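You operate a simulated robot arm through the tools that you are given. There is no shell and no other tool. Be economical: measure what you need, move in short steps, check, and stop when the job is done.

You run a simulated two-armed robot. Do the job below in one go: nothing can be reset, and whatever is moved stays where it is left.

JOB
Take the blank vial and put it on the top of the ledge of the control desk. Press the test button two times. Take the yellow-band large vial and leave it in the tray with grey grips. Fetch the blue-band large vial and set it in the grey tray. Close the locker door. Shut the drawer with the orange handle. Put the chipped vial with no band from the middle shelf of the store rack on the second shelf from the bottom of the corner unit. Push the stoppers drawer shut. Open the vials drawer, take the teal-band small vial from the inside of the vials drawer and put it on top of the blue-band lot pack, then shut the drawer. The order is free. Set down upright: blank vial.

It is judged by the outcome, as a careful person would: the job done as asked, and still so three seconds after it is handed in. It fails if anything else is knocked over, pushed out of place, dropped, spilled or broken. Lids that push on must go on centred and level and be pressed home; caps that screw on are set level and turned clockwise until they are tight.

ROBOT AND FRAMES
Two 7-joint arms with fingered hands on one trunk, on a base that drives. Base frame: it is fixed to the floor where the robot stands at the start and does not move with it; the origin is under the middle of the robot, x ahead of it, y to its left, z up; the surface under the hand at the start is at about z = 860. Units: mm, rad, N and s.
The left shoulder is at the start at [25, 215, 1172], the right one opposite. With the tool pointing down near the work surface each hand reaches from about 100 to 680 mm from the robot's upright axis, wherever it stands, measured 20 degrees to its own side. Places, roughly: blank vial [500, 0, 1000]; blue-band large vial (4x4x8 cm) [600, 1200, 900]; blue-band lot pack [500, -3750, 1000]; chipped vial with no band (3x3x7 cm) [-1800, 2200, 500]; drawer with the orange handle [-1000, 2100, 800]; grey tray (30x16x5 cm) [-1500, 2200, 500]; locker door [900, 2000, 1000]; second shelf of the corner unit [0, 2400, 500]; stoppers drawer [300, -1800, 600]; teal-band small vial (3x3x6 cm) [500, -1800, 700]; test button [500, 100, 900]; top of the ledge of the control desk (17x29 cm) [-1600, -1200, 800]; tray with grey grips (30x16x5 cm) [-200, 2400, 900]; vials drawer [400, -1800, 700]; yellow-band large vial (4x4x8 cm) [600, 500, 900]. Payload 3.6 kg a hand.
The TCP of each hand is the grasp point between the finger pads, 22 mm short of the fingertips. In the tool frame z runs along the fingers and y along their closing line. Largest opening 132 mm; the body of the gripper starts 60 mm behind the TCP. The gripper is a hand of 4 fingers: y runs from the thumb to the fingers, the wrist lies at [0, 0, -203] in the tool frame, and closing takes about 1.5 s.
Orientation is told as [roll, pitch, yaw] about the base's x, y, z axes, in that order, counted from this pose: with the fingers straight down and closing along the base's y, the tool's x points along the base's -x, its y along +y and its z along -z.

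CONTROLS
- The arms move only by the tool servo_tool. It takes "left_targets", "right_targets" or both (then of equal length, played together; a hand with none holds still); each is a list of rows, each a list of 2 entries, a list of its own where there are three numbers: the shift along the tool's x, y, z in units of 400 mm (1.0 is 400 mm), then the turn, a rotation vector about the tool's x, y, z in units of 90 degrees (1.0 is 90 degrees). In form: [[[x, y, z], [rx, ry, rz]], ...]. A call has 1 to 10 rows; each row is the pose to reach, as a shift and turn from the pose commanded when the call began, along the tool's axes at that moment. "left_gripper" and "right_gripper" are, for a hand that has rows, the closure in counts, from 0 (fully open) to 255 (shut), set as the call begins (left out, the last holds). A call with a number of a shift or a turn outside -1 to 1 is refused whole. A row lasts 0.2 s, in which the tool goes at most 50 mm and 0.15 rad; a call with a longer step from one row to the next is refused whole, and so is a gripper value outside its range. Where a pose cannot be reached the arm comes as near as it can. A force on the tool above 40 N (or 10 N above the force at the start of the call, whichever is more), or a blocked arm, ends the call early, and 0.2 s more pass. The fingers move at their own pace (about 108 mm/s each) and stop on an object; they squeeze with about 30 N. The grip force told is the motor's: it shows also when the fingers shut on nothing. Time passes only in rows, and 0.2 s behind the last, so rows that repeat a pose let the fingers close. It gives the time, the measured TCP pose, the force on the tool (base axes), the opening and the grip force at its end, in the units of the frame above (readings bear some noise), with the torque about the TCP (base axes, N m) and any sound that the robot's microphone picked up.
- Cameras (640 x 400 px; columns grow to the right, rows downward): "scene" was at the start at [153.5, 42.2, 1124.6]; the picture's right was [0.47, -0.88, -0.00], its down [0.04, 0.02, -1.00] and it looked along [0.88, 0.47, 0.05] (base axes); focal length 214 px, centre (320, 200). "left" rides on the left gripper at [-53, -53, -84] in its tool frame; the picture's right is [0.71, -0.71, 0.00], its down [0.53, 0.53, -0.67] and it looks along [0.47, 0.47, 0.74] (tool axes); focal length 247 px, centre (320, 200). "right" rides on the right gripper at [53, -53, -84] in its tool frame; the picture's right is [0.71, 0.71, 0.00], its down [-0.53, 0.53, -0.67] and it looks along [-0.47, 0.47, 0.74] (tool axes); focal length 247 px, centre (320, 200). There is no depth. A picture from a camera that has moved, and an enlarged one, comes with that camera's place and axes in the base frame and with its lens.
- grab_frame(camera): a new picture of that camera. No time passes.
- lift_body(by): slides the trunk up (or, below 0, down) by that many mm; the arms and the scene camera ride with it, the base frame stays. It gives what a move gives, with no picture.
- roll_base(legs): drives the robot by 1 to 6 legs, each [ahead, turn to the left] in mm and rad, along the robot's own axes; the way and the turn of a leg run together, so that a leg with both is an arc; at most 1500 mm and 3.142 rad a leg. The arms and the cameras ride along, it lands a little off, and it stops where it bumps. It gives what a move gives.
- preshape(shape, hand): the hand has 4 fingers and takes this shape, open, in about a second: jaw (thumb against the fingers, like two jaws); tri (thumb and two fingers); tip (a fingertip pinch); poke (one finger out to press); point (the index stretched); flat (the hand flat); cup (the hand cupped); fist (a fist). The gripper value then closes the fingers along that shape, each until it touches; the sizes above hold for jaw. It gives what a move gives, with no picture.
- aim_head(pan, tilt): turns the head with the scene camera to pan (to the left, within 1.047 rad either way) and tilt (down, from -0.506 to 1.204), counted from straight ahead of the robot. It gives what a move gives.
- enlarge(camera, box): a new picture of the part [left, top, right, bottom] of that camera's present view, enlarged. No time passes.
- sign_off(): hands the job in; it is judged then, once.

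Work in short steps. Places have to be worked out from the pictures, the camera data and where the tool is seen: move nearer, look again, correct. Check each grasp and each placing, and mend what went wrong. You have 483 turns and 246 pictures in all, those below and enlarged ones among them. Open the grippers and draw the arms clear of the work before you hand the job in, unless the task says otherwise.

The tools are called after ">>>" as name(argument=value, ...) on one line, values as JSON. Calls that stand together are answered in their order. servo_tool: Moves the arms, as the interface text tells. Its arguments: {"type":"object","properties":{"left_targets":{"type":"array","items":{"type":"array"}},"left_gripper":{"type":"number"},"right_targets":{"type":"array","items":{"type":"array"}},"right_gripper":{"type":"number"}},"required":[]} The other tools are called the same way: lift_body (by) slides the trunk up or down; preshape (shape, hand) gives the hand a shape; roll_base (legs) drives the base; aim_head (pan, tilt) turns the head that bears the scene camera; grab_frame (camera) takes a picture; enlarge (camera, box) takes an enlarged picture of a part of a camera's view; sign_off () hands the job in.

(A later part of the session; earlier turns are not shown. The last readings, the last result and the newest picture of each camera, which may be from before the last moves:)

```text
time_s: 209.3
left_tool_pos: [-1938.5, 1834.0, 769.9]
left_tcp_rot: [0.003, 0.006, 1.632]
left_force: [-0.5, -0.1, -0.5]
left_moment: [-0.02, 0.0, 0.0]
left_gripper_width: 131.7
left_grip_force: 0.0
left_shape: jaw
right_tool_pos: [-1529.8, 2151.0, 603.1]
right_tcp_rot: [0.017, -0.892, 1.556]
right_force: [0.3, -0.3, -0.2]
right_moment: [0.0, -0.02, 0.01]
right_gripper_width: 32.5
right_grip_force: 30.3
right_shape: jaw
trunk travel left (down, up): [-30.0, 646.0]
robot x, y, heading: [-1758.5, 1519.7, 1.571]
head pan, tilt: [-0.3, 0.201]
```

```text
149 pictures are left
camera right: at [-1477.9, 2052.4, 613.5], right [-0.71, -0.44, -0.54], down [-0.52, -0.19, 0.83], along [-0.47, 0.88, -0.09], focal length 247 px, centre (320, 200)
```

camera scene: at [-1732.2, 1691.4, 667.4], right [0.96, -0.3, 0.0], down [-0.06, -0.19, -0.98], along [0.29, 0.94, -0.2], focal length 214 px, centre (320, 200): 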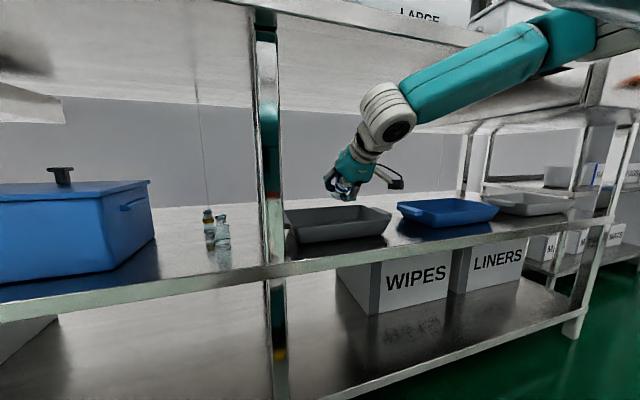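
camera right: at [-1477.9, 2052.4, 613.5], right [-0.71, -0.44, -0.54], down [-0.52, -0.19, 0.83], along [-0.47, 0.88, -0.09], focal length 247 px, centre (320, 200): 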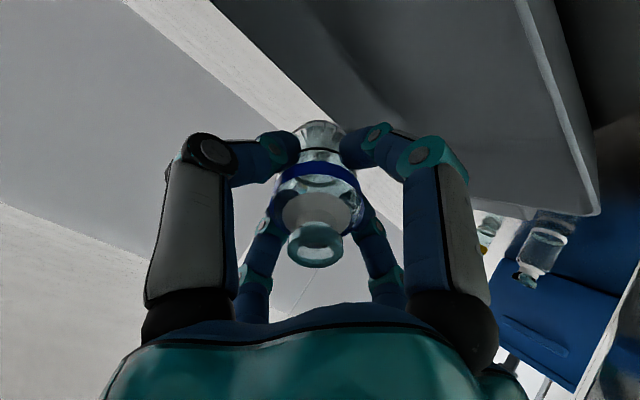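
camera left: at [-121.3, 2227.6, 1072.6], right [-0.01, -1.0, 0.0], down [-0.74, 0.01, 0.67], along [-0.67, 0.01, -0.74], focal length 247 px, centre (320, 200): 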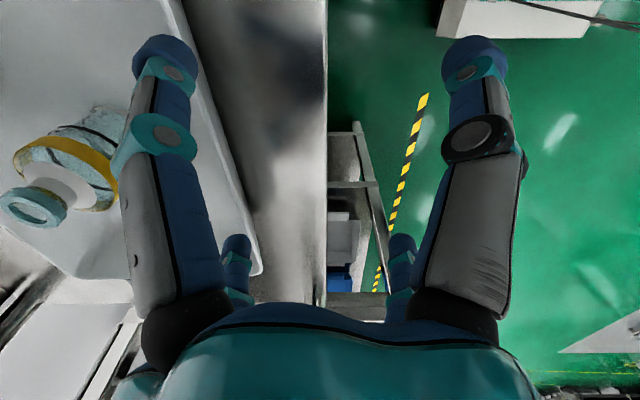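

Tray confirmed: y 2103..2250, rim ~525, and the vial is over it. I drive 25 mm more and lower the trunk 28 mm.

>>> roll_base(legs=[[25, 0]])

>>> lift_body(by=-28)

>>> servo_tool(right_targets=[[[0.012, 0, 0.016], [0, 0, 0]], [[0.024, 0, 0.031], [0, 0, 0]], [[0.035, 0, 0.043], [0, 0, 0]], [[0.035, 0, 0.043], [0, 0, 0]]])

>>> grab_frame(camera="scene")

```text
time_s: 210.2
left_tool_pos: [-1938.4, 1858.3, 769.5]
left_tcp_rot: [0.001, 0.004, 1.632]
left_force: [-0.3, 0.4, -0.8]
left_moment: [-0.03, 0.01, -0.02]
left_gripper_width: 131.9
left_grip_force: 0.0
left_shape: jaw
right_tool_pos: [-1530.2, 2176.2, 603.6]
right_tcp_rot: [0.017, -0.89, 1.557]
right_force: [-0.7, -0.3, -0.1]
right_moment: [0.0, -0.02, -0.04]
right_gripper_width: 32.4
right_grip_force: 30.1
right_shape: jaw
trunk travel left (down, up): [-30.0, 646.0]
robot x, y, heading: [-1758.9, 1548.3, 1.571]
head pan, tilt: [-0.3, 0.201]
```

```text
time_s: 210.9
left_tool_pos: [-1938.0, 1857.0, 742.6]
left_tcp_rot: [0.004, 0.003, 1.633]
left_force: [-0.3, 0.4, 0.3]
left_moment: [-0.02, 0.0, -0.01]
left_gripper_width: 131.9
left_grip_force: 0.1
left_shape: jaw
right_tool_pos: [-1530.6, 2175.7, 576.2]
right_tcp_rot: [0.019, -0.892, 1.556]
right_force: [-0.5, 0.6, -0.3]
right_moment: [-0.05, 0.0, 0.0]
right_gripper_width: 32.6
right_grip_force: 29.5
right_shape: jaw
trunk travel left (down, up): [-2.0, 674.0]
robot x, y, heading: [-1758.0, 1542.8, 1.564]
head pan, tilt: [-0.3, 0.201]
```

```text
time_s: 211.9
left_tool_pos: [-1938.0, 1858.4, 742.4]
left_tcp_rot: [0.002, 0.005, 1.632]
left_force: [-0.4, 0.7, -1.0]
left_moment: [-0.03, -0.02, -0.01]
left_gripper_width: 131.9
left_grip_force: 0.0
left_shape: jaw
right_tool_pos: [-1532.1, 2181.7, 553.2]
right_tcp_rot: [0.017, -0.893, 1.558]
right_force: [0.1, 0.0, 0.2]
right_moment: [0.0, -0.02, 0.03]
right_gripper_width: 32.4
right_grip_force: 30.0
right_shape: jaw
trunk travel left (down, up): [-2.0, 674.0]
robot x, y, heading: [-1753.5, 1540.0, 1.567]
head pan, tilt: [-0.3, 0.201]
```

```text
148 pictures are left
camera scene: at [-1732.1, 1716.7, 639.9], right [0.95, -0.3, 0.0], down [-0.06, -0.19, -0.98], along [0.29, 0.94, -0.2], focal length 214 px, centre (320, 200)
```

scene: 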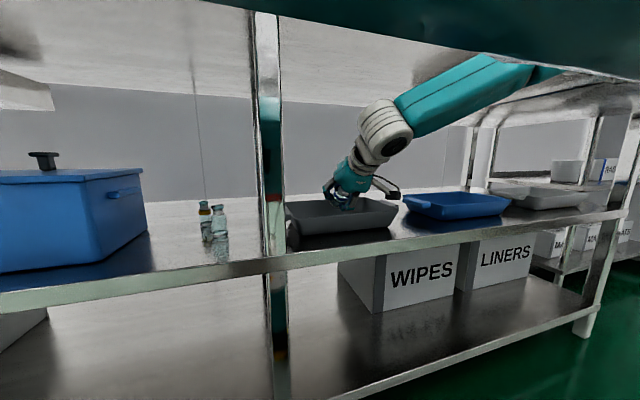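

Fingers are inside the tray. I lower in small steps until the vial base touches.

>>> servo_tool(right_targets=[[[0.006, 0, 0.008], [0, 0, 0]], [[0.012, 0, 0.016], [0, 0, 0]], [[0.018, 0, 0.024], [0, 0, 0]], [[0.018, 0, 0.024], [0, 0, 0]]])

```text
time_s: 212.9
left_tool_pos: [-1937.8, 1858.7, 741.5]
left_tcp_rot: [0.002, 0.006, 1.631]
left_force: [0.2, 0.3, 0.0]
left_moment: [0.0, -0.03, -0.02]
left_gripper_width: 132.3
left_grip_force: 0.0
left_shape: jaw
right_tool_pos: [-1531.8, 2183.9, 542.0]
right_tcp_rot: [0.019, -0.892, 1.556]
right_force: [0.0, -0.2, -0.6]
right_moment: [0.01, 0.0, 0.01]
right_gripper_width: 32.5
right_grip_force: 30.4
right_shape: jaw
trunk travel left (down, up): [-2.0, 674.0]
robot x, y, heading: [-1758.2, 1544.4, 1.572]
head pan, tilt: [-0.3, 0.201]
```

>>> servo_tool(right_targets=[[[0.006, 0, 0.008], [0, 0, 0]], [[0.012, 0, 0.016], [0, 0, 0]], [[0.018, 0, 0.024], [0, 0, 0]], [[0.018, 0, 0.024], [0, 0, 0]]])

>>> grab_frame(camera="right")

```text
time_s: 213.9
left_tool_pos: [-1937.8, 1858.2, 743.4]
left_tcp_rot: [0.002, 0.004, 1.634]
left_force: [0.2, 0.4, -0.2]
left_moment: [0.02, 0.0, 0.0]
left_gripper_width: 132.0
left_grip_force: 0.1
left_shape: jaw
right_tool_pos: [-1530.1, 2182.8, 538.3]
right_tcp_rot: [0.018, -0.892, 1.557]
right_force: [0.2, 0.2, -0.8]
right_moment: [-0.02, -0.03, 0.01]
right_gripper_width: 32.2
right_grip_force: 30.2
right_shape: jaw
right hand out of reach, approached as far as the arm can: row 2, 3, 4
trunk travel left (down, up): [-2.0, 674.0]
robot x, y, heading: [-1758.2, 1541.5, 1.566]
head pan, tilt: [-0.3, 0.201]
```

```text
147 pictures are left
camera right: at [-1478.2, 2085.3, 549.2], right [-0.71, -0.44, -0.54], down [-0.52, -0.19, 0.83], along [-0.47, 0.88, -0.09], focal length 247 px, centre (320, 200)
```

right: 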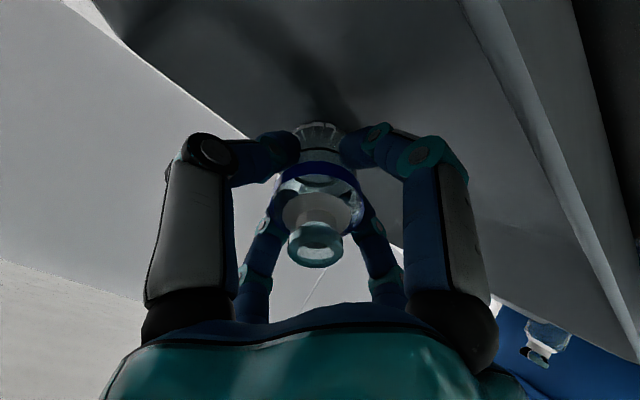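

At the arm's lowest reach; the base is ~5–8 mm above the floor. I reduce the tilt slightly to set the base edge down and watch the force.

>>> servo_tool(right_targets=[[[0.0, 0, 0.005], [0, 0.05, 0]], [[0.0, 0, 0.01], [0, 0.1, 0]], [[0.0, 0, 0.015], [0, 0.15, 0]], [[0.0, 0, 0.015], [0, 0.15, 0]]])

```text
time_s: 214.9
left_tool_pos: [-1937.8, 1858.6, 740.5]
left_tcp_rot: [0.001, 0.005, 1.632]
left_force: [-0.1, -0.2, 0.6]
left_moment: [0.0, 0.02, -0.02]
left_gripper_width: 132.0
left_grip_force: 0.0
left_shape: jaw
right_tool_pos: [-1526.5, 2183.7, 537.8]
right_tcp_rot: [0.017, -0.708, 1.563]
right_force: [0.1, -0.7, 0.3]
right_moment: [-0.03, 0.0, 0.01]
right_gripper_width: 32.3
right_grip_force: 30.1
right_shape: jaw
right hand out of reach, approached as far as the arm can: row 2, 3, 4
trunk travel left (down, up): [-2.0, 674.0]
robot x, y, heading: [-1759.4, 1545.5, 1.566]
head pan, tilt: [-0.3, 0.201]
```

It goes on; I reduce the tilt further stepwise, watching clearance to the worktop.

>>> servo_tool(right_targets=[[[0.0, 0, 0.0], [0, 0.06, 0]], [[0.0, 0, 0.0], [0, 0.12, 0]], [[0.0, 0, 0.0], [0, 0.18, 0]], [[0.0, 0, 0.0], [0, 0.18, 0]]])

>>> grab_frame(camera="scene")

>>> grab_frame(camera="right")

```text
time_s: 215.9
left_tool_pos: [-1938.0, 1858.1, 742.1]
left_tcp_rot: [0.002, 0.005, 1.632]
left_force: [-0.7, 0.4, 0.8]
left_moment: [-0.02, 0.03, 0.0]
left_gripper_width: 132.2
left_grip_force: 0.0
left_shape: jaw
right_tool_pos: [-1495.8, 2193.2, 571.7]
right_tcp_rot: [0.014, -0.426, 1.569]
right_force: [-0.6, 0.5, -0.3]
right_moment: [0.02, 0.01, 0.0]
right_gripper_width: 32.6
right_grip_force: 29.5
right_shape: jaw
right hand out of reach, approached as far as the arm can: row 1, 2, 3, 4
trunk travel left (down, up): [-2.0, 674.0]
robot x, y, heading: [-1755.8, 1542.9, 1.567]
head pan, tilt: [-0.3, 0.201]
```

```text
146 pictures are left
camera scene: at [-1732.1, 1716.6, 640.0], right [0.95, -0.3, 0.0], down [-0.06, -0.19, -0.98], along [0.29, 0.94, -0.2], focal length 214 px, centre (320, 200)
```

scene: 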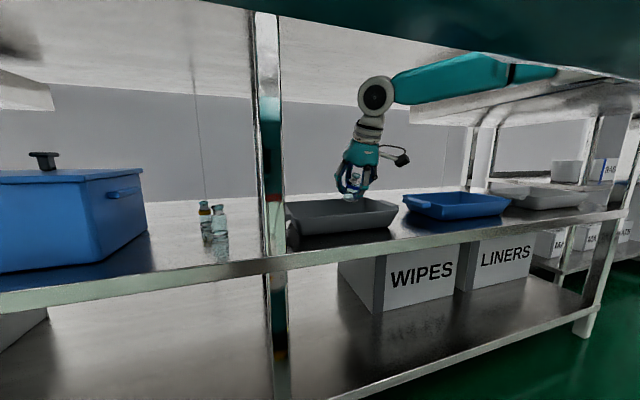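

```text
145 pictures are left
camera right: at [-1441.2, 2109.9, 624.6], right [-0.71, -0.65, -0.28], down [-0.52, 0.2, 0.83], along [-0.48, 0.74, -0.48], focal length 247 px, centre (320, 200)
```

right: 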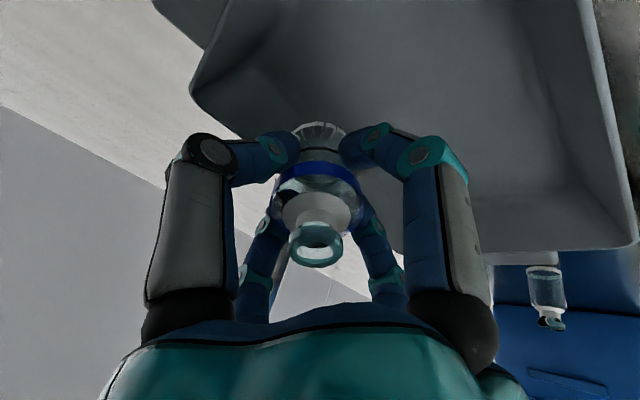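

The arm rises when straightened, so I return to a tilt of ~0.85 near the floor for release.

>>> servo_tool(right_targets=[[[0.0, 0.02, 0.0], [0, -0.08, 0]], [[0.02, 0.04, 0.02], [0, -0.16, 0]], [[0.04, 0.06, 0.045], [0, -0.24, 0]], [[0.055, 0.0775, 0.068], [0, -0.28, 0]], [[0.055, 0.0775, 0.075], [0, -0.28, 0]]])

```text
time_s: 217.1
left_tool_pos: [-1938.3, 1858.3, 742.4]
left_tcp_rot: [0.002, 0.006, 1.632]
left_force: [0.2, -0.1, 0.4]
left_moment: [-0.01, 0.02, 0.02]
left_gripper_width: 132.0
left_grip_force: 0.0
left_shape: jaw
right_tool_pos: [-1526.6, 2183.6, 533.4]
right_tcp_rot: [0.02, -0.869, 1.557]
right_force: [-0.6, 0.4, -0.4]
right_moment: [0.02, 0.03, -0.01]
right_gripper_width: 32.5
right_grip_force: 30.5
right_shape: jaw
trunk travel left (down, up): [-2.0, 674.0]
robot x, y, heading: [-1760.9, 1546.6, 1.57]
head pan, tilt: [-0.3, 0.201]
```

>>> servo_tool(right_targets=[[[0.008, 0, 0.008], [0, -0.01, 0]], [[0.016, 0, 0.016], [0, -0.02, 0]], [[0.022, 0, 0.022], [0, -0.03, 0]], [[0.022, 0, 0.022], [0, -0.03, 0]]])

```text
time_s: 218.1
left_tool_pos: [-1939.3, 1858.0, 742.5]
left_tcp_rot: [0.001, 0.004, 1.631]
left_force: [0.3, 0.1, -0.5]
left_moment: [-0.01, 0.04, -0.04]
left_gripper_width: 132.1
left_grip_force: 0.1
left_shape: jaw
right_tool_pos: [-1525.3, 2184.0, 523.7]
right_tcp_rot: [0.022, -0.916, 1.556]
right_force: [0.0, -0.3, 4.2]
right_moment: [0.09, 0.02, 0.04]
right_gripper_width: 32.6
right_grip_force: 29.7
right_shape: jaw
right hand out of reach, approached as far as the arm can: row 3, 4
trunk travel left (down, up): [-2.0, 674.0]
robot x, y, heading: [-1759.6, 1541.9, 1.57]
head pan, tilt: [-0.3, 0.201]
```

Contact (4 N). I open the fingers gradually.

>>> servo_tool(right_targets=[[[0, 0, 0], [0, 0, 0]], [[0, 0, 0], [0, 0, 0]], [[0, 0, 0], [0, 0, 0]]], right_gripper=180)

>>> grab_frame(camera="right")

```text
time_s: 218.9
left_tool_pos: [-1937.9, 1858.1, 743.2]
left_tcp_rot: [0.003, 0.007, 1.634]
left_force: [-0.7, -0.1, 0.1]
left_moment: [0.01, 0.0, 0.0]
left_gripper_width: 132.0
left_grip_force: 0.0
left_shape: jaw
right_tool_pos: [-1524.3, 2185.3, 522.2]
right_tcp_rot: [0.021, -0.912, 1.556]
right_force: [0.4, -0.2, 2.6]
right_moment: [-0.05, -0.01, -0.01]
right_gripper_width: 38.7
right_grip_force: 0.1
right_shape: jaw
trunk travel left (down, up): [-2.0, 674.0]
robot x, y, heading: [-1757.2, 1539.5, 1.574]
head pan, tilt: [-0.3, 0.201]
```

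```text
144 pictures are left
camera right: at [-1471.1, 2085.1, 531.4], right [-0.71, -0.43, -0.55], down [-0.51, -0.21, 0.83], along [-0.48, 0.88, -0.07], focal length 247 px, centre (320, 200)
```

right: 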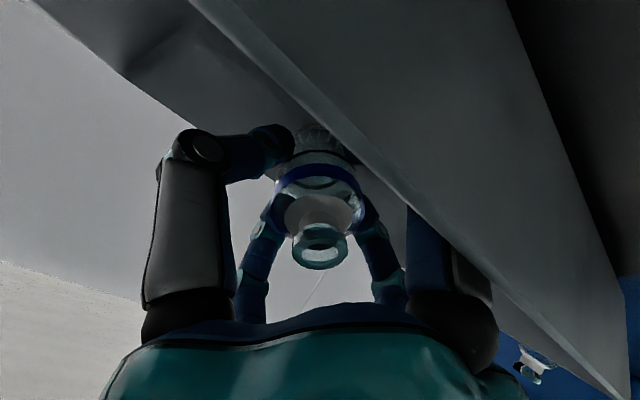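

Grip is loose. I open further and then retract along the fingers' axis.

>>> servo_tool(right_targets=[[[0, 0, 0], [0, 0, 0]], [[0, 0, 0], [0, 0, 0]], [[0, 0, 0], [0, 0, 0]], [[0, 0, -0.02], [0, 0, 0]], [[0, 0, -0.05], [0, 0, 0]], [[0, 0, -0.09], [0, 0, 0]], [[0, 0, -0.14], [0, 0, 0]]], right_gripper=100)

>>> grab_frame(camera="right")

>>> grab_frame(camera="scene")

```text
time_s: 220.5
left_tool_pos: [-1937.4, 1858.9, 743.5]
left_tcp_rot: [0.002, 0.005, 1.632]
left_force: [0.2, 0.1, -0.7]
left_moment: [0.0, 0.04, -0.01]
left_gripper_width: 132.2
left_grip_force: 0.0
left_shape: jaw
right_tool_pos: [-1524.2, 2139.5, 557.9]
right_tcp_rot: [0.02, -0.912, 1.556]
right_force: [-0.8, 2.0, 0.9]
right_moment: [-0.07, -0.01, -0.03]
right_gripper_width: 79.6
right_grip_force: 0.2
right_shape: jaw
trunk travel left (down, up): [-2.0, 674.0]
robot x, y, heading: [-1759.0, 1541.0, 1.568]
head pan, tilt: [-0.3, 0.201]
```

```text
143 pictures are left
camera right: at [-1471.5, 2040.2, 566.2], right [-0.71, -0.43, -0.55], down [-0.52, -0.21, 0.83], along [-0.47, 0.88, -0.07], focal length 247 px, centre (320, 200)
```

right: 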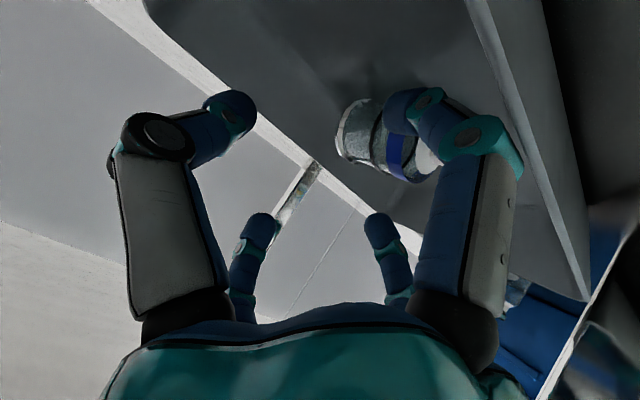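

```text
142 pictures are left
camera scene: at [-1732.1, 1716.6, 640.0], right [0.95, -0.3, 0.0], down [-0.06, -0.19, -0.98], along [0.29, 0.94, -0.2], focal length 214 px, centre (320, 200)
```

scene: 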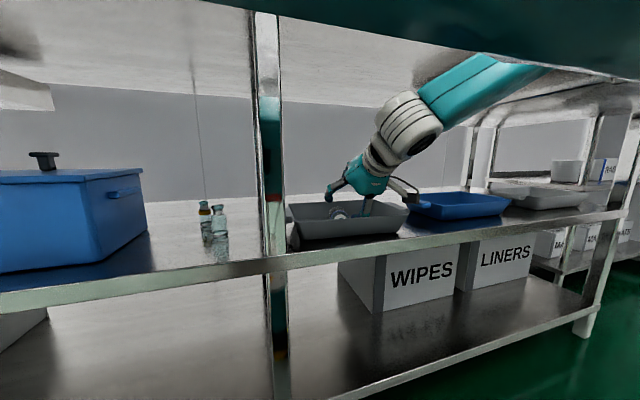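

The blue vial lies in the tray. I retract further along the axis.

>>> servo_tool(right_targets=[[[0, 0, -0.06], [0, 0, 0]], [[0, 0, -0.14], [0, 0, 0]], [[-0.02, 0, -0.24], [0, 0, 0]], [[-0.02, 0, -0.34], [0, 0, 0]]])

>>> grab_frame(camera="right")

```text
time_s: 221.5
left_tool_pos: [-1937.8, 1859.3, 743.2]
left_tcp_rot: [0.003, 0.008, 1.631]
left_force: [0.3, 0.6, -0.7]
left_moment: [0.03, 0.02, -0.04]
left_gripper_width: 132.0
left_grip_force: 0.1
left_shape: jaw
right_tool_pos: [-1522.8, 2053.6, 633.7]
right_tcp_rot: [0.023, -0.913, 1.555]
right_force: [0.2, 0.1, -0.2]
right_moment: [-0.02, 0.01, 0.0]
right_gripper_width: 79.9
right_grip_force: 0.1
right_shape: jaw
right hand out of reach, approached as far as the arm can: row 4
trunk travel left (down, up): [-2.0, 674.0]
robot x, y, heading: [-1758.6, 1542.9, 1.567]
head pan, tilt: [-0.3, 0.201]
```

```text
141 pictures are left
camera right: at [-1470.1, 1954.5, 642.5], right [-0.71, -0.43, -0.55], down [-0.52, -0.21, 0.83], along [-0.47, 0.88, -0.08], focal length 247 px, centre (320, 200)
```

right: 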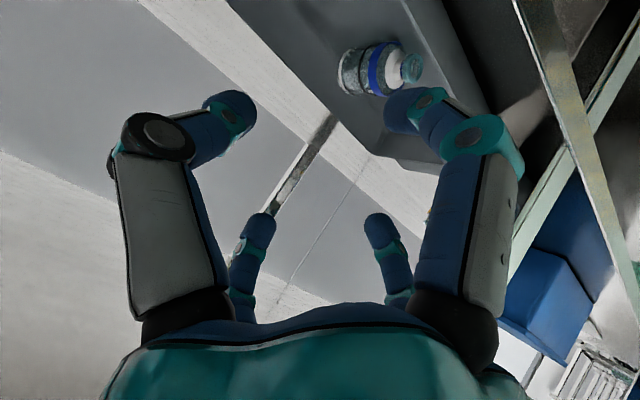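

Blue vial placed. Now the chipped vial: I zoom on the two vials on the left.

>>> aim_head(pan=0.1, tilt=0.2)

>>> enlarge(camera="scene", box=[200, 150, 340, 270])

```text
time_s: 222.4
left_tool_pos: [-1937.6, 1857.9, 741.6]
left_tcp_rot: [0.003, 0.005, 1.632]
left_force: [0.3, 0.1, -0.5]
left_moment: [0.01, 0.02, 0.01]
left_gripper_width: 132.4
left_grip_force: 0.1
left_shape: jaw
right_tool_pos: [-1522.9, 2054.1, 634.3]
right_tcp_rot: [0.021, -0.915, 1.556]
right_force: [1.1, 0.5, -0.1]
right_moment: [0.03, -0.04, 0.03]
right_gripper_width: 79.7
right_grip_force: 0.0
right_shape: jaw
trunk travel left (down, up): [-2.0, 674.0]
robot x, y, heading: [-1753.6, 1546.8, 1.574]
head pan, tilt: [0.099, 0.201]
```

```text
3.33 times, centred on (270, 210) of scene
camera zoom: at [-1768.8, 1720.3, 640.0], right [1.0, 0.1, 0.0], down [0.02, -0.2, -0.98], along [-0.1, 0.97, -0.2], focal length 715 px, centre (487, 167)
```

zoom: 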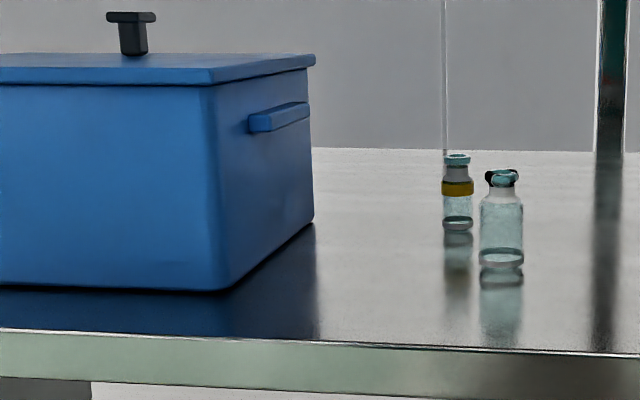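

The chipped vial (dark chip at the lip) stands at about (-1807, 2185), z 472–542; a yellow-band one is behind it at (-1850, 2279). I back off 160 mm, tuck the right hand a bit, and bring the left hand pointing down with 45° yaw in front of the rack at z ≈ 525, so the vial can slide in between two fingers.

>>> roll_base(legs=[[-160, 0]])

>>> servo_tool(left_targets=[[[-0.1, -0.04, 0.0], [0, 0, 0.06]], [[-0.2, -0.08, 0.02], [0, 0, 0.12]], [[-0.3, -0.13, 0.05], [0, 0, 0.18]], [[-0.4, -0.18, 0.09], [0, 0, 0.24]], [[-0.49, -0.24, 0.14], [0, 0, 0.3]], [[-0.56, -0.3, 0.21], [0, 0, 0.36]], [[-0.6, -0.34, 0.3], [0, 0, 0.42]], [[-0.634, -0.367, 0.39], [0, 0, 0.48]], [[-0.634, -0.367, 0.47], [0, 0, 0.539]], [[-0.634, -0.367, 0.5425], [0, 0, 0.539]]], left_gripper=0)

>>> grab_frame(camera="scene")

```text
time_s: 223.8
left_tool_pos: [-1939.0, 1701.0, 743.1]
left_tcp_rot: [0.001, 0.007, 1.636]
left_force: [0.4, 0.2, 0.0]
left_moment: [-0.03, -0.04, -0.02]
left_gripper_width: 132.0
left_grip_force: 0.1
left_shape: jaw
right_tool_pos: [-1524.1, 1896.3, 634.5]
right_tcp_rot: [0.021, -0.913, 1.558]
right_force: [0.9, -0.1, 0.1]
right_moment: [0.03, -0.04, 0.0]
right_gripper_width: 79.7
right_grip_force: 0.1
right_shape: jaw
trunk travel left (down, up): [-2.0, 674.0]
robot x, y, heading: [-1758.1, 1385.1, 1.57]
head pan, tilt: [0.099, 0.201]
```

```text
time_s: 226.0
left_tool_pos: [-1811.0, 1963.0, 521.1]
left_tcp_rot: [-0.003, 0.004, 0.788]
left_force: [-0.2, 0.1, 1.6]
left_moment: [-0.03, -0.01, 0.02]
left_gripper_width: 132.0
left_grip_force: 0.0
left_shape: jaw
right_tool_pos: [-1524.4, 1896.5, 634.3]
right_tcp_rot: [0.019, -0.913, 1.558]
right_force: [0.0, 0.3, -0.2]
right_moment: [0.01, -0.02, 0.01]
right_gripper_width: 79.5
right_grip_force: 0.1
right_shape: jaw
trunk travel left (down, up): [-2.0, 674.0]
robot x, y, heading: [-1757.9, 1385.3, 1.573]
head pan, tilt: [0.099, 0.201]
```

```text
139 pictures are left
camera scene: at [-1769.4, 1561.7, 639.9], right [0.99, 0.1, 0.0], down [0.02, -0.2, -0.98], along [-0.1, 0.97, -0.2], focal length 214 px, centre (320, 200)
```

scene: 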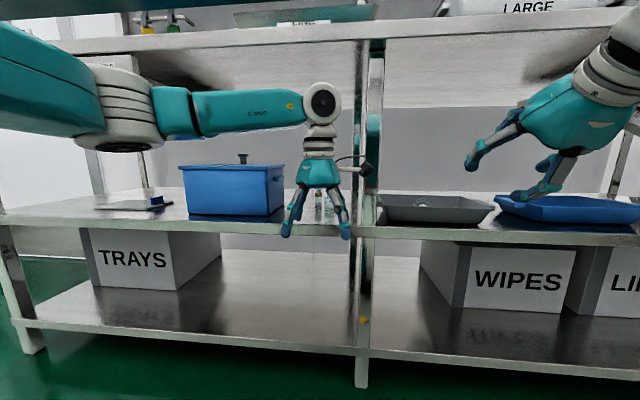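

Reachable and upright. I drive in 130 mm and check the alignment with the vial.

>>> roll_base(legs=[[130, 0]])

>>> grab_frame(camera="left")

>>> enlarge(camera="scene", box=[200, 60, 440, 260])

```text
time_s: 227.1
left_tool_pos: [-1810.7, 2042.0, 523.7]
left_tcp_rot: [-0.008, 0.019, 0.754]
left_force: [0.2, 0.1, 0.6]
left_moment: [0.02, -0.03, 0.0]
left_gripper_width: 131.9
left_grip_force: 0.1
left_shape: jaw
right_tool_pos: [-1523.0, 1980.0, 636.0]
right_tcp_rot: [0.019, -0.915, 1.557]
right_force: [1.0, -0.3, -0.2]
right_moment: [0.0, 0.01, -0.02]
right_gripper_width: 80.0
right_grip_force: 0.1
right_shape: jaw
trunk travel left (down, up): [-2.0, 674.0]
robot x, y, heading: [-1758.3, 1469.3, 1.571]
head pan, tilt: [0.099, 0.201]
stopped in leg 1: the force on the tool passed its limit at 88 N (the readings are from after the stop); the commanded pose is now the measured one
```

```text
138 pictures are left
camera left: at [-1734.7, 2041.3, 607.1], right [-0.03, -1.0, 0.02], down [-0.74, 0.04, 0.67], along [-0.67, 0.01, -0.74], focal length 247 px, centre (320, 200)
```

left: 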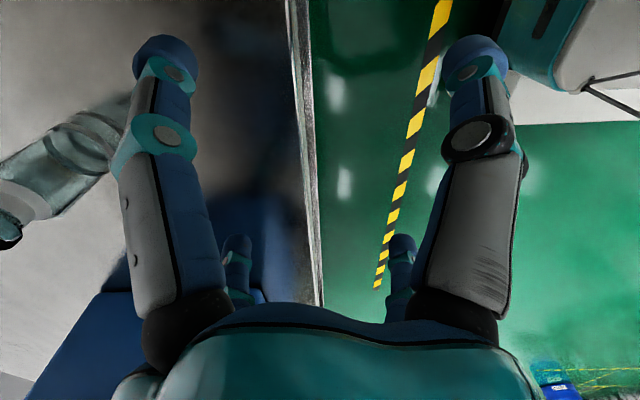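

```text
2.00 times, centred on (320, 160) of scene
camera zoom: at [-1769.6, 1648.4, 639.8], right [0.99, 0.1, 0.0], down [0.02, -0.2, -0.98], along [-0.1, 0.97, -0.2], focal length 429 px, centre (320, 280)
```

zoom: 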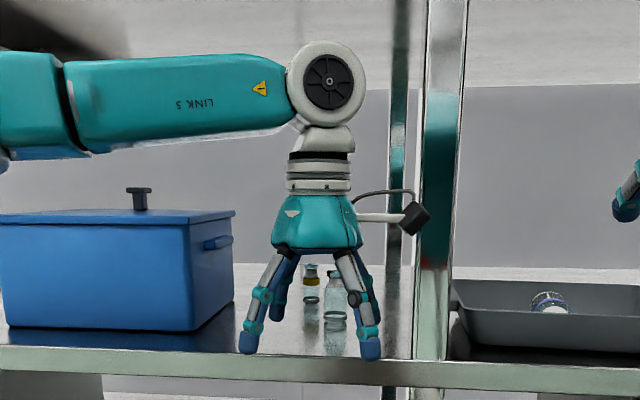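

The wrist camera touched the rack post. I back off and turn the hand the other way (yaw +45°), so the camera stalk points forward over the vials instead.

>>> roll_base(legs=[[-85, 0]])

>>> servo_tool(left_targets=[[[0, 0, 0], [0, 0, -0.09]], [[0, 0, 0], [0, 0, -0.18]], [[0, 0, 0], [0, 0, -0.27]], [[0, 0, 0], [0, 0, -0.36]], [[0, 0, 0], [0, 0, -0.45]], [[0, 0, 0], [0, 0, -0.54]], [[0, 0, 0], [0, 0, -0.63]], [[0, 0, 0], [0, 0, -0.72]], [[0, 0, 0], [0, 0, -0.81]], [[0, 0, 0], [0, 0, -0.9]]])

>>> servo_tool(left_targets=[[[0, 0, 0], [0, 0, -0.06]], [[0, 0, 0], [0, 0, -0.12]], [[0, 0, 0], [0, 0, -0.12]]])

>>> enlarge(camera="scene", box=[200, 60, 440, 260])

```text
time_s: 228.2
left_tool_pos: [-1810.6, 1955.5, 522.0]
left_tcp_rot: [-0.007, 0.021, 0.754]
left_force: [0.5, 0.3, 0.2]
left_moment: [0.02, 0.0, 0.01]
left_gripper_width: 132.1
left_grip_force: 0.0
left_shape: jaw
right_tool_pos: [-1523.8, 1895.0, 635.9]
right_tcp_rot: [0.02, -0.912, 1.558]
right_force: [0.2, 0.4, -0.9]
right_moment: [-0.02, -0.02, 0.0]
right_gripper_width: 79.8
right_grip_force: 0.1
right_shape: jaw
trunk travel left (down, up): [-2.0, 674.0]
robot x, y, heading: [-1758.8, 1381.7, 1.569]
head pan, tilt: [0.099, 0.201]
```

```text
time_s: 230.4
left_tool_pos: [-1809.8, 1954.1, 523.7]
left_tcp_rot: [0.019, 0.01, 2.168]
left_force: [-0.8, -0.1, 0.1]
left_moment: [0.01, -0.02, -0.01]
left_gripper_width: 131.9
left_grip_force: 0.1
left_shape: jaw
right_tool_pos: [-1522.8, 1893.9, 635.9]
right_tcp_rot: [0.02, -0.914, 1.557]
right_force: [0.7, -0.9, -0.1]
right_moment: [-0.03, 0.0, 0.0]
right_gripper_width: 79.6
right_grip_force: 0.0
right_shape: jaw
trunk travel left (down, up): [-2.0, 674.0]
robot x, y, heading: [-1757.7, 1384.8, 1.567]
head pan, tilt: [0.099, 0.201]
```

```text
time_s: 231.2
left_tool_pos: [-1811.7, 1955.4, 522.2]
left_tcp_rot: [0.023, 0.008, 2.359]
left_force: [1.0, -0.6, 0.1]
left_moment: [0.01, 0.0, 0.0]
left_gripper_width: 131.7
left_grip_force: 0.2
left_shape: jaw
right_tool_pos: [-1523.3, 1894.6, 636.0]
right_tcp_rot: [0.017, -0.914, 1.558]
right_force: [0.0, 0.0, 0.7]
right_moment: [0.03, 0.01, 0.04]
right_gripper_width: 79.8
right_grip_force: 0.2
right_shape: jaw
trunk travel left (down, up): [-2.0, 674.0]
robot x, y, heading: [-1761.2, 1384.5, 1.569]
head pan, tilt: [0.099, 0.201]
```

```text
2.00 times, centred on (320, 160) of scene
camera zoom: at [-1769.3, 1561.4, 639.9], right [0.99, 0.1, 0.0], down [0.02, -0.2, -0.98], along [-0.1, 0.97, -0.2], focal length 429 px, centre (320, 280)
```

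zoom: 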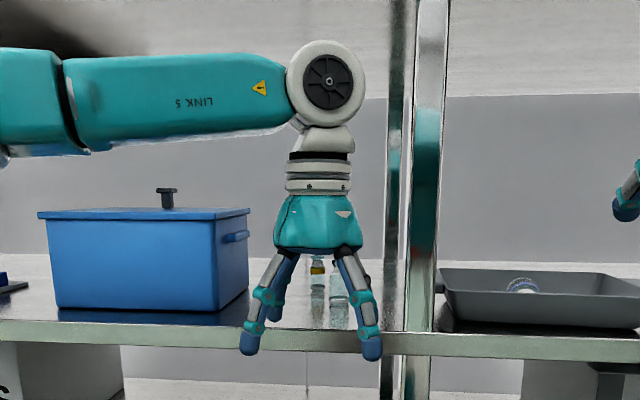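

I narrow the opening to ~105 mm for post clearance, shift 4 mm right, and drive in 120 mm, then check.

>>> servo_tool(left_targets=[[[-0.007, -0.007, 0], [0, 0, 0]], [[-0.007, -0.007, 0], [0, 0, 0]], [[-0.007, -0.007, 0], [0, 0, 0]]], left_gripper=52)

>>> roll_base(legs=[[140, 0]])

>>> grab_frame(camera="left")

>>> enlarge(camera="scene", box=[200, 60, 440, 260])

```text
time_s: 232.0
left_tool_pos: [-1812.5, 1959.5, 524.1]
left_tcp_rot: [0.021, 0.007, 2.357]
left_force: [0.6, -0.5, -0.1]
left_moment: [-0.02, -0.01, -0.01]
left_gripper_width: 105.4
left_grip_force: 0.0
left_shape: jaw
right_tool_pos: [-1523.0, 1893.8, 635.5]
right_tcp_rot: [0.02, -0.915, 1.557]
right_force: [-0.6, -0.2, -0.2]
right_moment: [-0.01, 0.02, 0.0]
right_gripper_width: 79.5
right_grip_force: 0.1
right_shape: jaw
trunk travel left (down, up): [-2.0, 674.0]
robot x, y, heading: [-1758.2, 1380.8, 1.571]
head pan, tilt: [0.099, 0.201]
```

```text
time_s: 233.3
left_tool_pos: [-1810.7, 2099.3, 522.3]
left_tcp_rot: [0.019, 0.007, 2.353]
left_force: [-0.2, 0.2, -0.6]
left_moment: [0.02, 0.0, 0.02]
left_gripper_width: 105.4
left_grip_force: 0.0
left_shape: jaw
right_tool_pos: [-1522.2, 2034.6, 635.7]
right_tcp_rot: [0.019, -0.914, 1.556]
right_force: [0.3, -0.4, 0.6]
right_moment: [0.01, 0.0, 0.02]
right_gripper_width: 79.8
right_grip_force: 0.1
right_shape: jaw
trunk travel left (down, up): [-2.0, 674.0]
robot x, y, heading: [-1756.1, 1523.8, 1.572]
head pan, tilt: [0.099, 0.201]
```

```text
135 pictures are left
camera left: at [-1809.3, 2177.0, 606.1], right [1.0, 0.0, -0.01], down [0.01, -0.73, 0.68], along [-0.01, -0.68, -0.73], focal length 247 px, centre (320, 200)
```

left: 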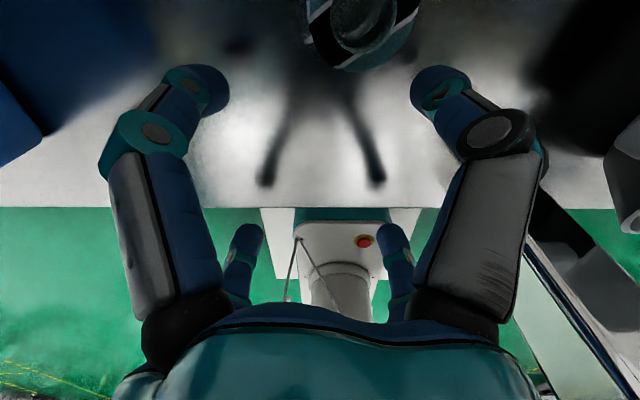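

```text
2.00 times, centred on (320, 160) of scene
camera zoom: at [-1769.3, 1702.4, 639.9], right [0.99, 0.1, 0.0], down [0.02, -0.2, -0.98], along [-0.1, 0.97, -0.2], focal length 429 px, centre (320, 280)
```

zoom: 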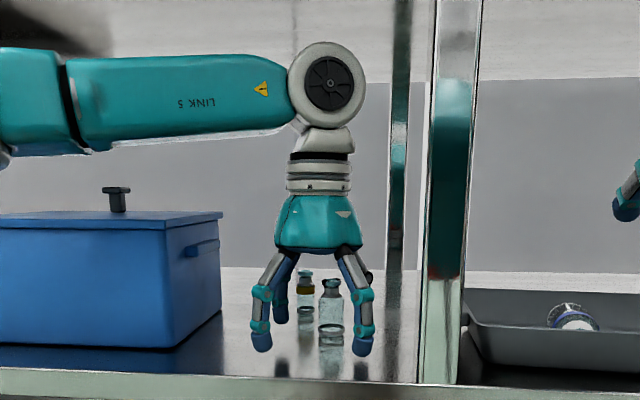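

The vial is at x ≈ -1800, y ≈ 2169. I shift right 9 mm and drive in 70 mm.

>>> servo_tool(left_targets=[[[0.008, -0.008, 0], [0, 0, 0]], [[0.016, -0.016, 0], [0, 0, 0]], [[0.016, -0.016, 0], [0, 0, 0]]])

>>> roll_base(legs=[[70, 0]])

>>> grab_frame(camera="left")

>>> enlarge(camera="scene", box=[200, 60, 440, 260])

```text
time_s: 234.1
left_tool_pos: [-1801.4, 2098.9, 524.9]
left_tcp_rot: [0.017, 0.006, 2.354]
left_force: [0.6, 1.1, -0.5]
left_moment: [-0.02, 0.02, 0.0]
left_gripper_width: 105.0
left_grip_force: 0.1
left_shape: jaw
right_tool_pos: [-1522.7, 2034.8, 636.3]
right_tcp_rot: [0.021, -0.915, 1.554]
right_force: [-0.6, 0.5, -0.6]
right_moment: [-0.02, -0.02, -0.01]
right_gripper_width: 79.7
right_grip_force: 0.2
right_shape: jaw
trunk travel left (down, up): [-2.0, 674.0]
robot x, y, heading: [-1758.0, 1526.7, 1.568]
head pan, tilt: [0.099, 0.201]
```

```text
time_s: 235.1
left_tool_pos: [-1801.7, 2169.4, 522.7]
left_tcp_rot: [0.02, 0.009, 2.355]
left_force: [0.8, -0.7, -0.5]
left_moment: [0.0, 0.01, 0.02]
left_gripper_width: 105.2
left_grip_force: 0.0
left_shape: jaw
right_tool_pos: [-1522.1, 2104.1, 637.2]
right_tcp_rot: [0.021, -0.916, 1.553]
right_force: [-0.4, 0.7, -0.1]
right_moment: [0.02, 0.01, 0.0]
right_gripper_width: 79.9
right_grip_force: 0.0
right_shape: jaw
trunk travel left (down, up): [-2.0, 674.0]
robot x, y, heading: [-1760.4, 1594.2, 1.572]
head pan, tilt: [0.099, 0.201]
```

```text
133 pictures are left
camera left: at [-1799.6, 2245.9, 607.0], right [1.0, 0.0, -0.01], down [0.0, -0.73, 0.68], along [-0.01, -0.68, -0.73], focal length 247 px, centre (320, 200)
```

left: 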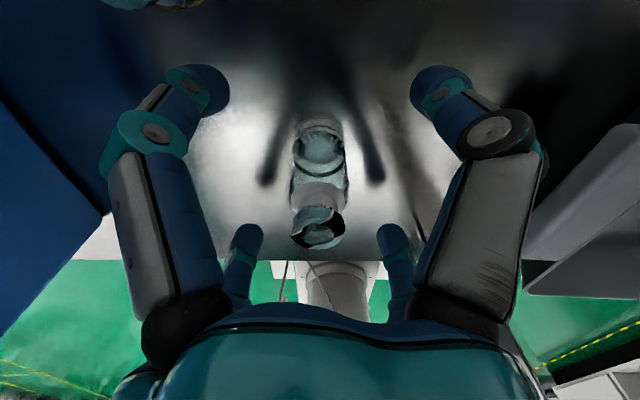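

```text
2.00 times, centred on (320, 160) of scene
camera zoom: at [-1769.2, 1771.8, 639.9], right [1.0, 0.1, 0.0], down [0.02, -0.2, -0.98], along [-0.1, 0.97, -0.2], focal length 429 px, centre (320, 280)
```

zoom: 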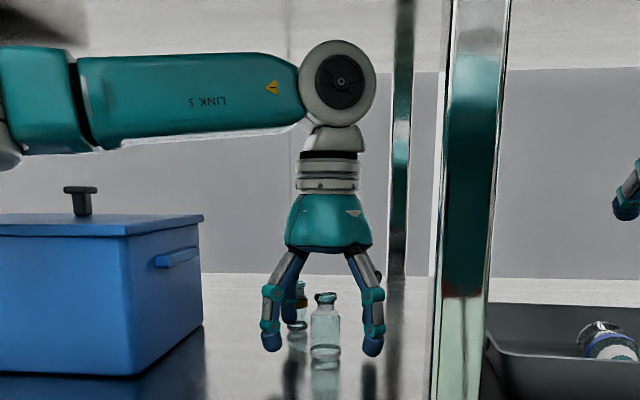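

Perfectly centred. I lower 12 mm and close.

>>> servo_tool(left_targets=[[[0, 0, 0.015], [0, 0, 0]], [[0, 0, 0.03], [0, 0, 0]], [[0, 0, 0.03], [0, 0, 0]]])

>>> servo_tool(left_targets=[[[0, 0, 0], [0, 0, 0]], [[0, 0, 0], [0, 0, 0]], [[0, 0, 0], [0, 0, 0]], [[0, 0, 0], [0, 0, 0]], [[0, 0, 0], [0, 0, 0]], [[0, 0, 0], [0, 0, 0]], [[0, 0, 0], [0, 0, 0]]], left_gripper=255)

>>> grab_frame(camera="left")

```text
time_s: 235.9
left_tool_pos: [-1801.0, 2167.9, 512.1]
left_tcp_rot: [0.019, 0.007, 2.355]
left_force: [0.7, 0.2, -0.1]
left_moment: [-0.01, -0.01, 0.06]
left_gripper_width: 105.4
left_grip_force: 0.0
left_shape: jaw
right_tool_pos: [-1522.7, 2103.5, 636.8]
right_tcp_rot: [0.02, -0.915, 1.552]
right_force: [0.6, -0.3, -0.1]
right_moment: [0.03, -0.02, -0.01]
right_gripper_width: 79.8
right_grip_force: 0.0
right_shape: jaw
trunk travel left (down, up): [-2.0, 674.0]
robot x, y, heading: [-1759.4, 1592.7, 1.566]
head pan, tilt: [0.099, 0.201]
```

```text
time_s: 237.5
left_tool_pos: [-1800.5, 2168.4, 511.9]
left_tcp_rot: [0.019, 0.007, 2.355]
left_force: [-0.6, 0.0, -0.1]
left_moment: [0.02, -0.02, -0.02]
left_gripper_width: 23.5
left_grip_force: 31.0
left_shape: jaw
right_tool_pos: [-1522.6, 2102.6, 638.6]
right_tcp_rot: [0.021, -0.916, 1.554]
right_force: [-0.1, -0.1, -0.1]
right_moment: [0.0, 0.01, -0.01]
right_gripper_width: 79.7
right_grip_force: 0.0
right_shape: jaw
trunk travel left (down, up): [-2.0, 674.0]
robot x, y, heading: [-1759.8, 1593.5, 1.569]
head pan, tilt: [0.099, 0.201]
```

```text
131 pictures are left
camera left: at [-1799.4, 2245.6, 595.2], right [1.0, 0.0, -0.01], down [0.0, -0.73, 0.68], along [-0.01, -0.68, -0.73], focal length 247 px, centre (320, 200)
```

left: 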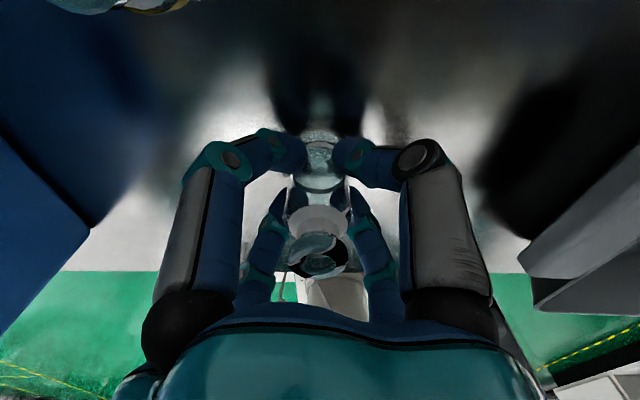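

Gripped (23.5 mm). I lift 25 mm with the trunk and back out 260 mm.

>>> lift_body(by=25)

>>> roll_base(legs=[[-300, 0]])

>>> grab_frame(camera="scene")

```text
time_s: 238.2
left_tool_pos: [-1801.5, 2169.2, 537.6]
left_tcp_rot: [0.018, 0.006, 2.354]
left_force: [0.6, -0.6, -0.5]
left_moment: [-0.04, -0.01, -0.01]
left_gripper_width: 23.8
left_grip_force: 30.1
left_shape: jaw
right_tool_pos: [-1522.2, 2104.0, 662.0]
right_tcp_rot: [0.022, -0.914, 1.553]
right_force: [-0.3, -0.1, -0.1]
right_moment: [0.04, -0.01, -0.03]
right_gripper_width: 79.9
right_grip_force: 0.1
right_shape: jaw
trunk travel left (down, up): [-27.0, 649.0]
robot x, y, heading: [-1758.0, 1594.0, 1.569]
head pan, tilt: [0.099, 0.201]
```

```text
time_s: 240.3
left_tool_pos: [-1802.1, 1867.2, 537.8]
left_tcp_rot: [0.02, 0.005, 2.354]
left_force: [0.0, -0.2, -0.2]
left_moment: [0.01, 0.03, -0.01]
left_gripper_width: 23.5
left_grip_force: 29.8
left_shape: jaw
right_tool_pos: [-1523.6, 1803.4, 662.6]
right_tcp_rot: [0.017, -0.914, 1.555]
right_force: [-0.2, -0.1, 0.5]
right_moment: [0.01, 0.03, -0.02]
right_gripper_width: 80.1
right_grip_force: 0.0
right_shape: jaw
trunk travel left (down, up): [-27.0, 649.0]
robot x, y, heading: [-1758.2, 1295.5, 1.57]
head pan, tilt: [0.099, 0.201]
```

```text
130 pictures are left
camera scene: at [-1769.7, 1471.3, 664.4], right [0.99, 0.1, 0.0], down [0.02, -0.2, -0.98], along [-0.1, 0.97, -0.2], focal length 214 px, centre (320, 200)
```

scene: 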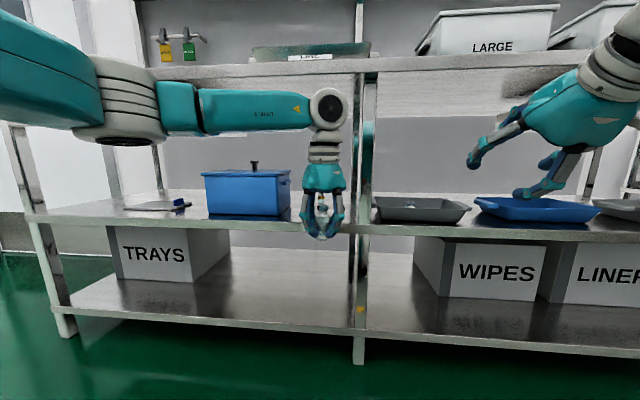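

Vial out. Next the orange-handled drawer with the right hand. I raise the trunk and drive to in front of the drawer.

>>> lift_body(by=250)

>>> roll_base(legs=[[0, -0.785], [0, -0.785], [500, 0]])

```text
time_s: 242.9
left_tool_pos: [-1801.2, 1867.8, 788.1]
left_tcp_rot: [0.021, 0.006, 2.356]
left_force: [-0.9, -0.4, -0.6]
left_moment: [0.01, 0.0, -0.01]
left_gripper_width: 23.4
left_grip_force: 30.3
left_shape: jaw
right_tool_pos: [-1523.0, 1802.9, 912.0]
right_tcp_rot: [0.02, -0.915, 1.556]
right_force: [0.7, -0.1, 0.2]
right_moment: [0.01, 0.01, -0.02]
right_gripper_width: 79.9
right_grip_force: 0.0
right_shape: jaw
trunk travel left (down, up): [-277.0, 399.0]
robot x, y, heading: [-1756.7, 1294.8, 1.571]
head pan, tilt: [0.099, 0.201]
```

```text
time_s: 245.4
left_tool_pos: [-1390.0, 1737.0, 789.2]
left_tcp_rot: [0.019, 0.007, 1.586]
left_force: [-0.2, -0.3, -0.1]
left_moment: [0.0, -0.03, 0.01]
left_gripper_width: 23.5
left_grip_force: 30.9
left_shape: jaw
right_tool_pos: [-1235.4, 1494.8, 914.5]
right_tcp_rot: [0.021, -0.915, 0.782]
right_force: [-0.1, 0.0, 0.6]
right_moment: [0.0, -0.01, 0.0]
right_gripper_width: 80.1
right_grip_force: 0.1
right_shape: jaw
trunk travel left (down, up): [-277.0, 399.0]
robot x, y, heading: [-1782.2, 1319.5, 0.789]
head pan, tilt: [0.099, 0.201]
stopped in leg 1: the robot was blocked; the commanded pose is now the measured one
```

>>> roll_base(legs=[[0, -0.79], [620, 0], [0, 0.785]])

>>> grab_frame(camera="scene")

```text
time_s: 247.4
left_tool_pos: [-1221.2, 1444.8, 790.1]
left_tcp_rot: [0.019, 0.006, 0.991]
left_force: [0.3, 0.3, 0.0]
left_moment: [0.0, 0.0, 0.01]
left_gripper_width: 23.3
left_grip_force: 29.7
left_shape: jaw
right_tool_pos: [-1231.6, 1156.6, 914.8]
right_tcp_rot: [0.016, -0.915, 0.189]
right_force: [-0.2, 0.2, -0.6]
right_moment: [0.02, -0.01, 0.0]
right_gripper_width: 79.9
right_grip_force: 0.1
right_shape: jaw
trunk travel left (down, up): [-277.0, 399.0]
robot x, y, heading: [-1787.9, 1353.9, 0.18]
head pan, tilt: [0.099, 0.201]
stopped in leg 1: the robot was blocked; the commanded pose is now the measured one
```

```text
129 pictures are left
camera scene: at [-1624.3, 1392.1, 922.5], right [0.27, -0.96, 0.0], down [-0.19, -0.06, -0.98], along [0.94, 0.27, -0.2], focal length 214 px, centre (320, 200)
```

scene: 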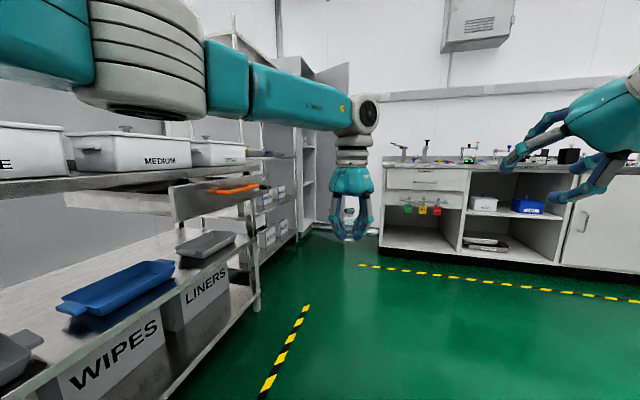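

I drive ahead along this heading, then turn to face the drawer.

>>> roll_base(legs=[[560, -0.1], [0, 0.75]])

>>> roll_base(legs=[[0, 0.72]])

>>> aim_head(pan=-0.1, tilt=0.35)

>>> grab_frame(camera="scene")

```text
time_s: 252.7
left_tool_pos: [-814.3, 1823.3, 788.4]
left_tcp_rot: [0.022, 0.007, 1.602]
left_force: [-0.1, 0.0, -1.1]
left_moment: [0.01, -0.01, 0.02]
left_gripper_width: 23.0
left_grip_force: 30.1
left_shape: jaw
right_tool_pos: [-657.5, 1581.8, 914.1]
right_tcp_rot: [0.02, -0.915, 0.796]
right_force: [0.2, -0.6, 0.1]
right_moment: [-0.03, 0.01, 0.01]
right_gripper_width: 80.1
right_grip_force: 0.1
right_shape: jaw
trunk travel left (down, up): [-277.0, 399.0]
robot x, y, heading: [-1203.3, 1395.1, 0.801]
head pan, tilt: [0.099, 0.201]
stopped in leg 2: the robot was blocked; the commanded pose is now the measured one
```

```text
time_s: 253.8
left_tool_pos: [-845.0, 1848.3, 792.2]
left_tcp_rot: [-0.012, 0.017, 1.675]
left_force: [9.4, -0.1, -3.3]
left_moment: [-0.12, 0.12, -0.39]
left_gripper_width: 23.1
left_grip_force: 30.0
left_shape: jaw
right_tool_pos: [-674.7, 1634.4, 915.3]
right_tcp_rot: [0.022, -0.915, 0.892]
right_force: [-1.1, 0.1, -0.2]
right_moment: [0.01, -0.03, 0.02]
right_gripper_width: 80.0
right_grip_force: 0.0
right_shape: jaw
trunk travel left (down, up): [-277.0, 399.0]
robot x, y, heading: [-1196.8, 1395.5, 0.894]
head pan, tilt: [0.099, 0.201]
stopped in leg 1: the force on the tool passed its limit at 65 N (the readings are from after the stop); the commanded pose is now the measured one
```

```text
time_s: 254.5
left_tool_pos: [-846.2, 1851.2, 793.0]
left_tcp_rot: [-0.01, 0.015, 1.677]
left_force: [12.4, -0.6, -3.5]
left_moment: [-0.13, 0.12, -0.52]
left_gripper_width: 23.3
left_grip_force: 29.6
left_shape: jaw
right_tool_pos: [-675.6, 1633.7, 916.0]
right_tcp_rot: [0.023, -0.915, 0.893]
right_force: [-0.1, 0.4, 0.4]
right_moment: [-0.02, 0.02, 0.04]
right_gripper_width: 79.9
right_grip_force: 0.2
right_shape: jaw
trunk travel left (down, up): [-277.0, 399.0]
robot x, y, heading: [-1198.9, 1392.2, 0.899]
head pan, tilt: [-0.099, 0.351]
```

```text
128 pictures are left
camera scene: at [-1083.9, 1521.4, 908.1], right [0.71, -0.7, 0.0], down [-0.24, -0.25, -0.94], along [0.66, 0.67, -0.35], focal length 214 px, centre (320, 200)
```

scene: 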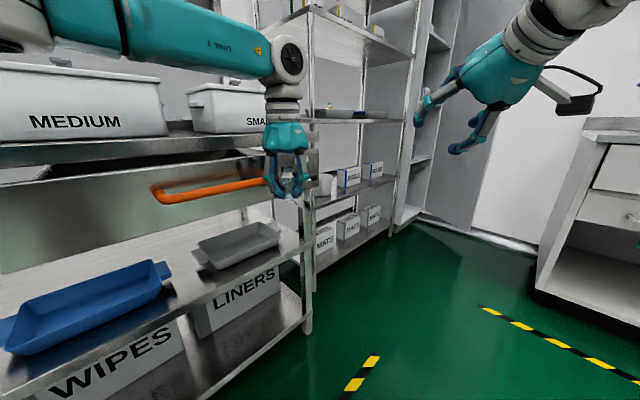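

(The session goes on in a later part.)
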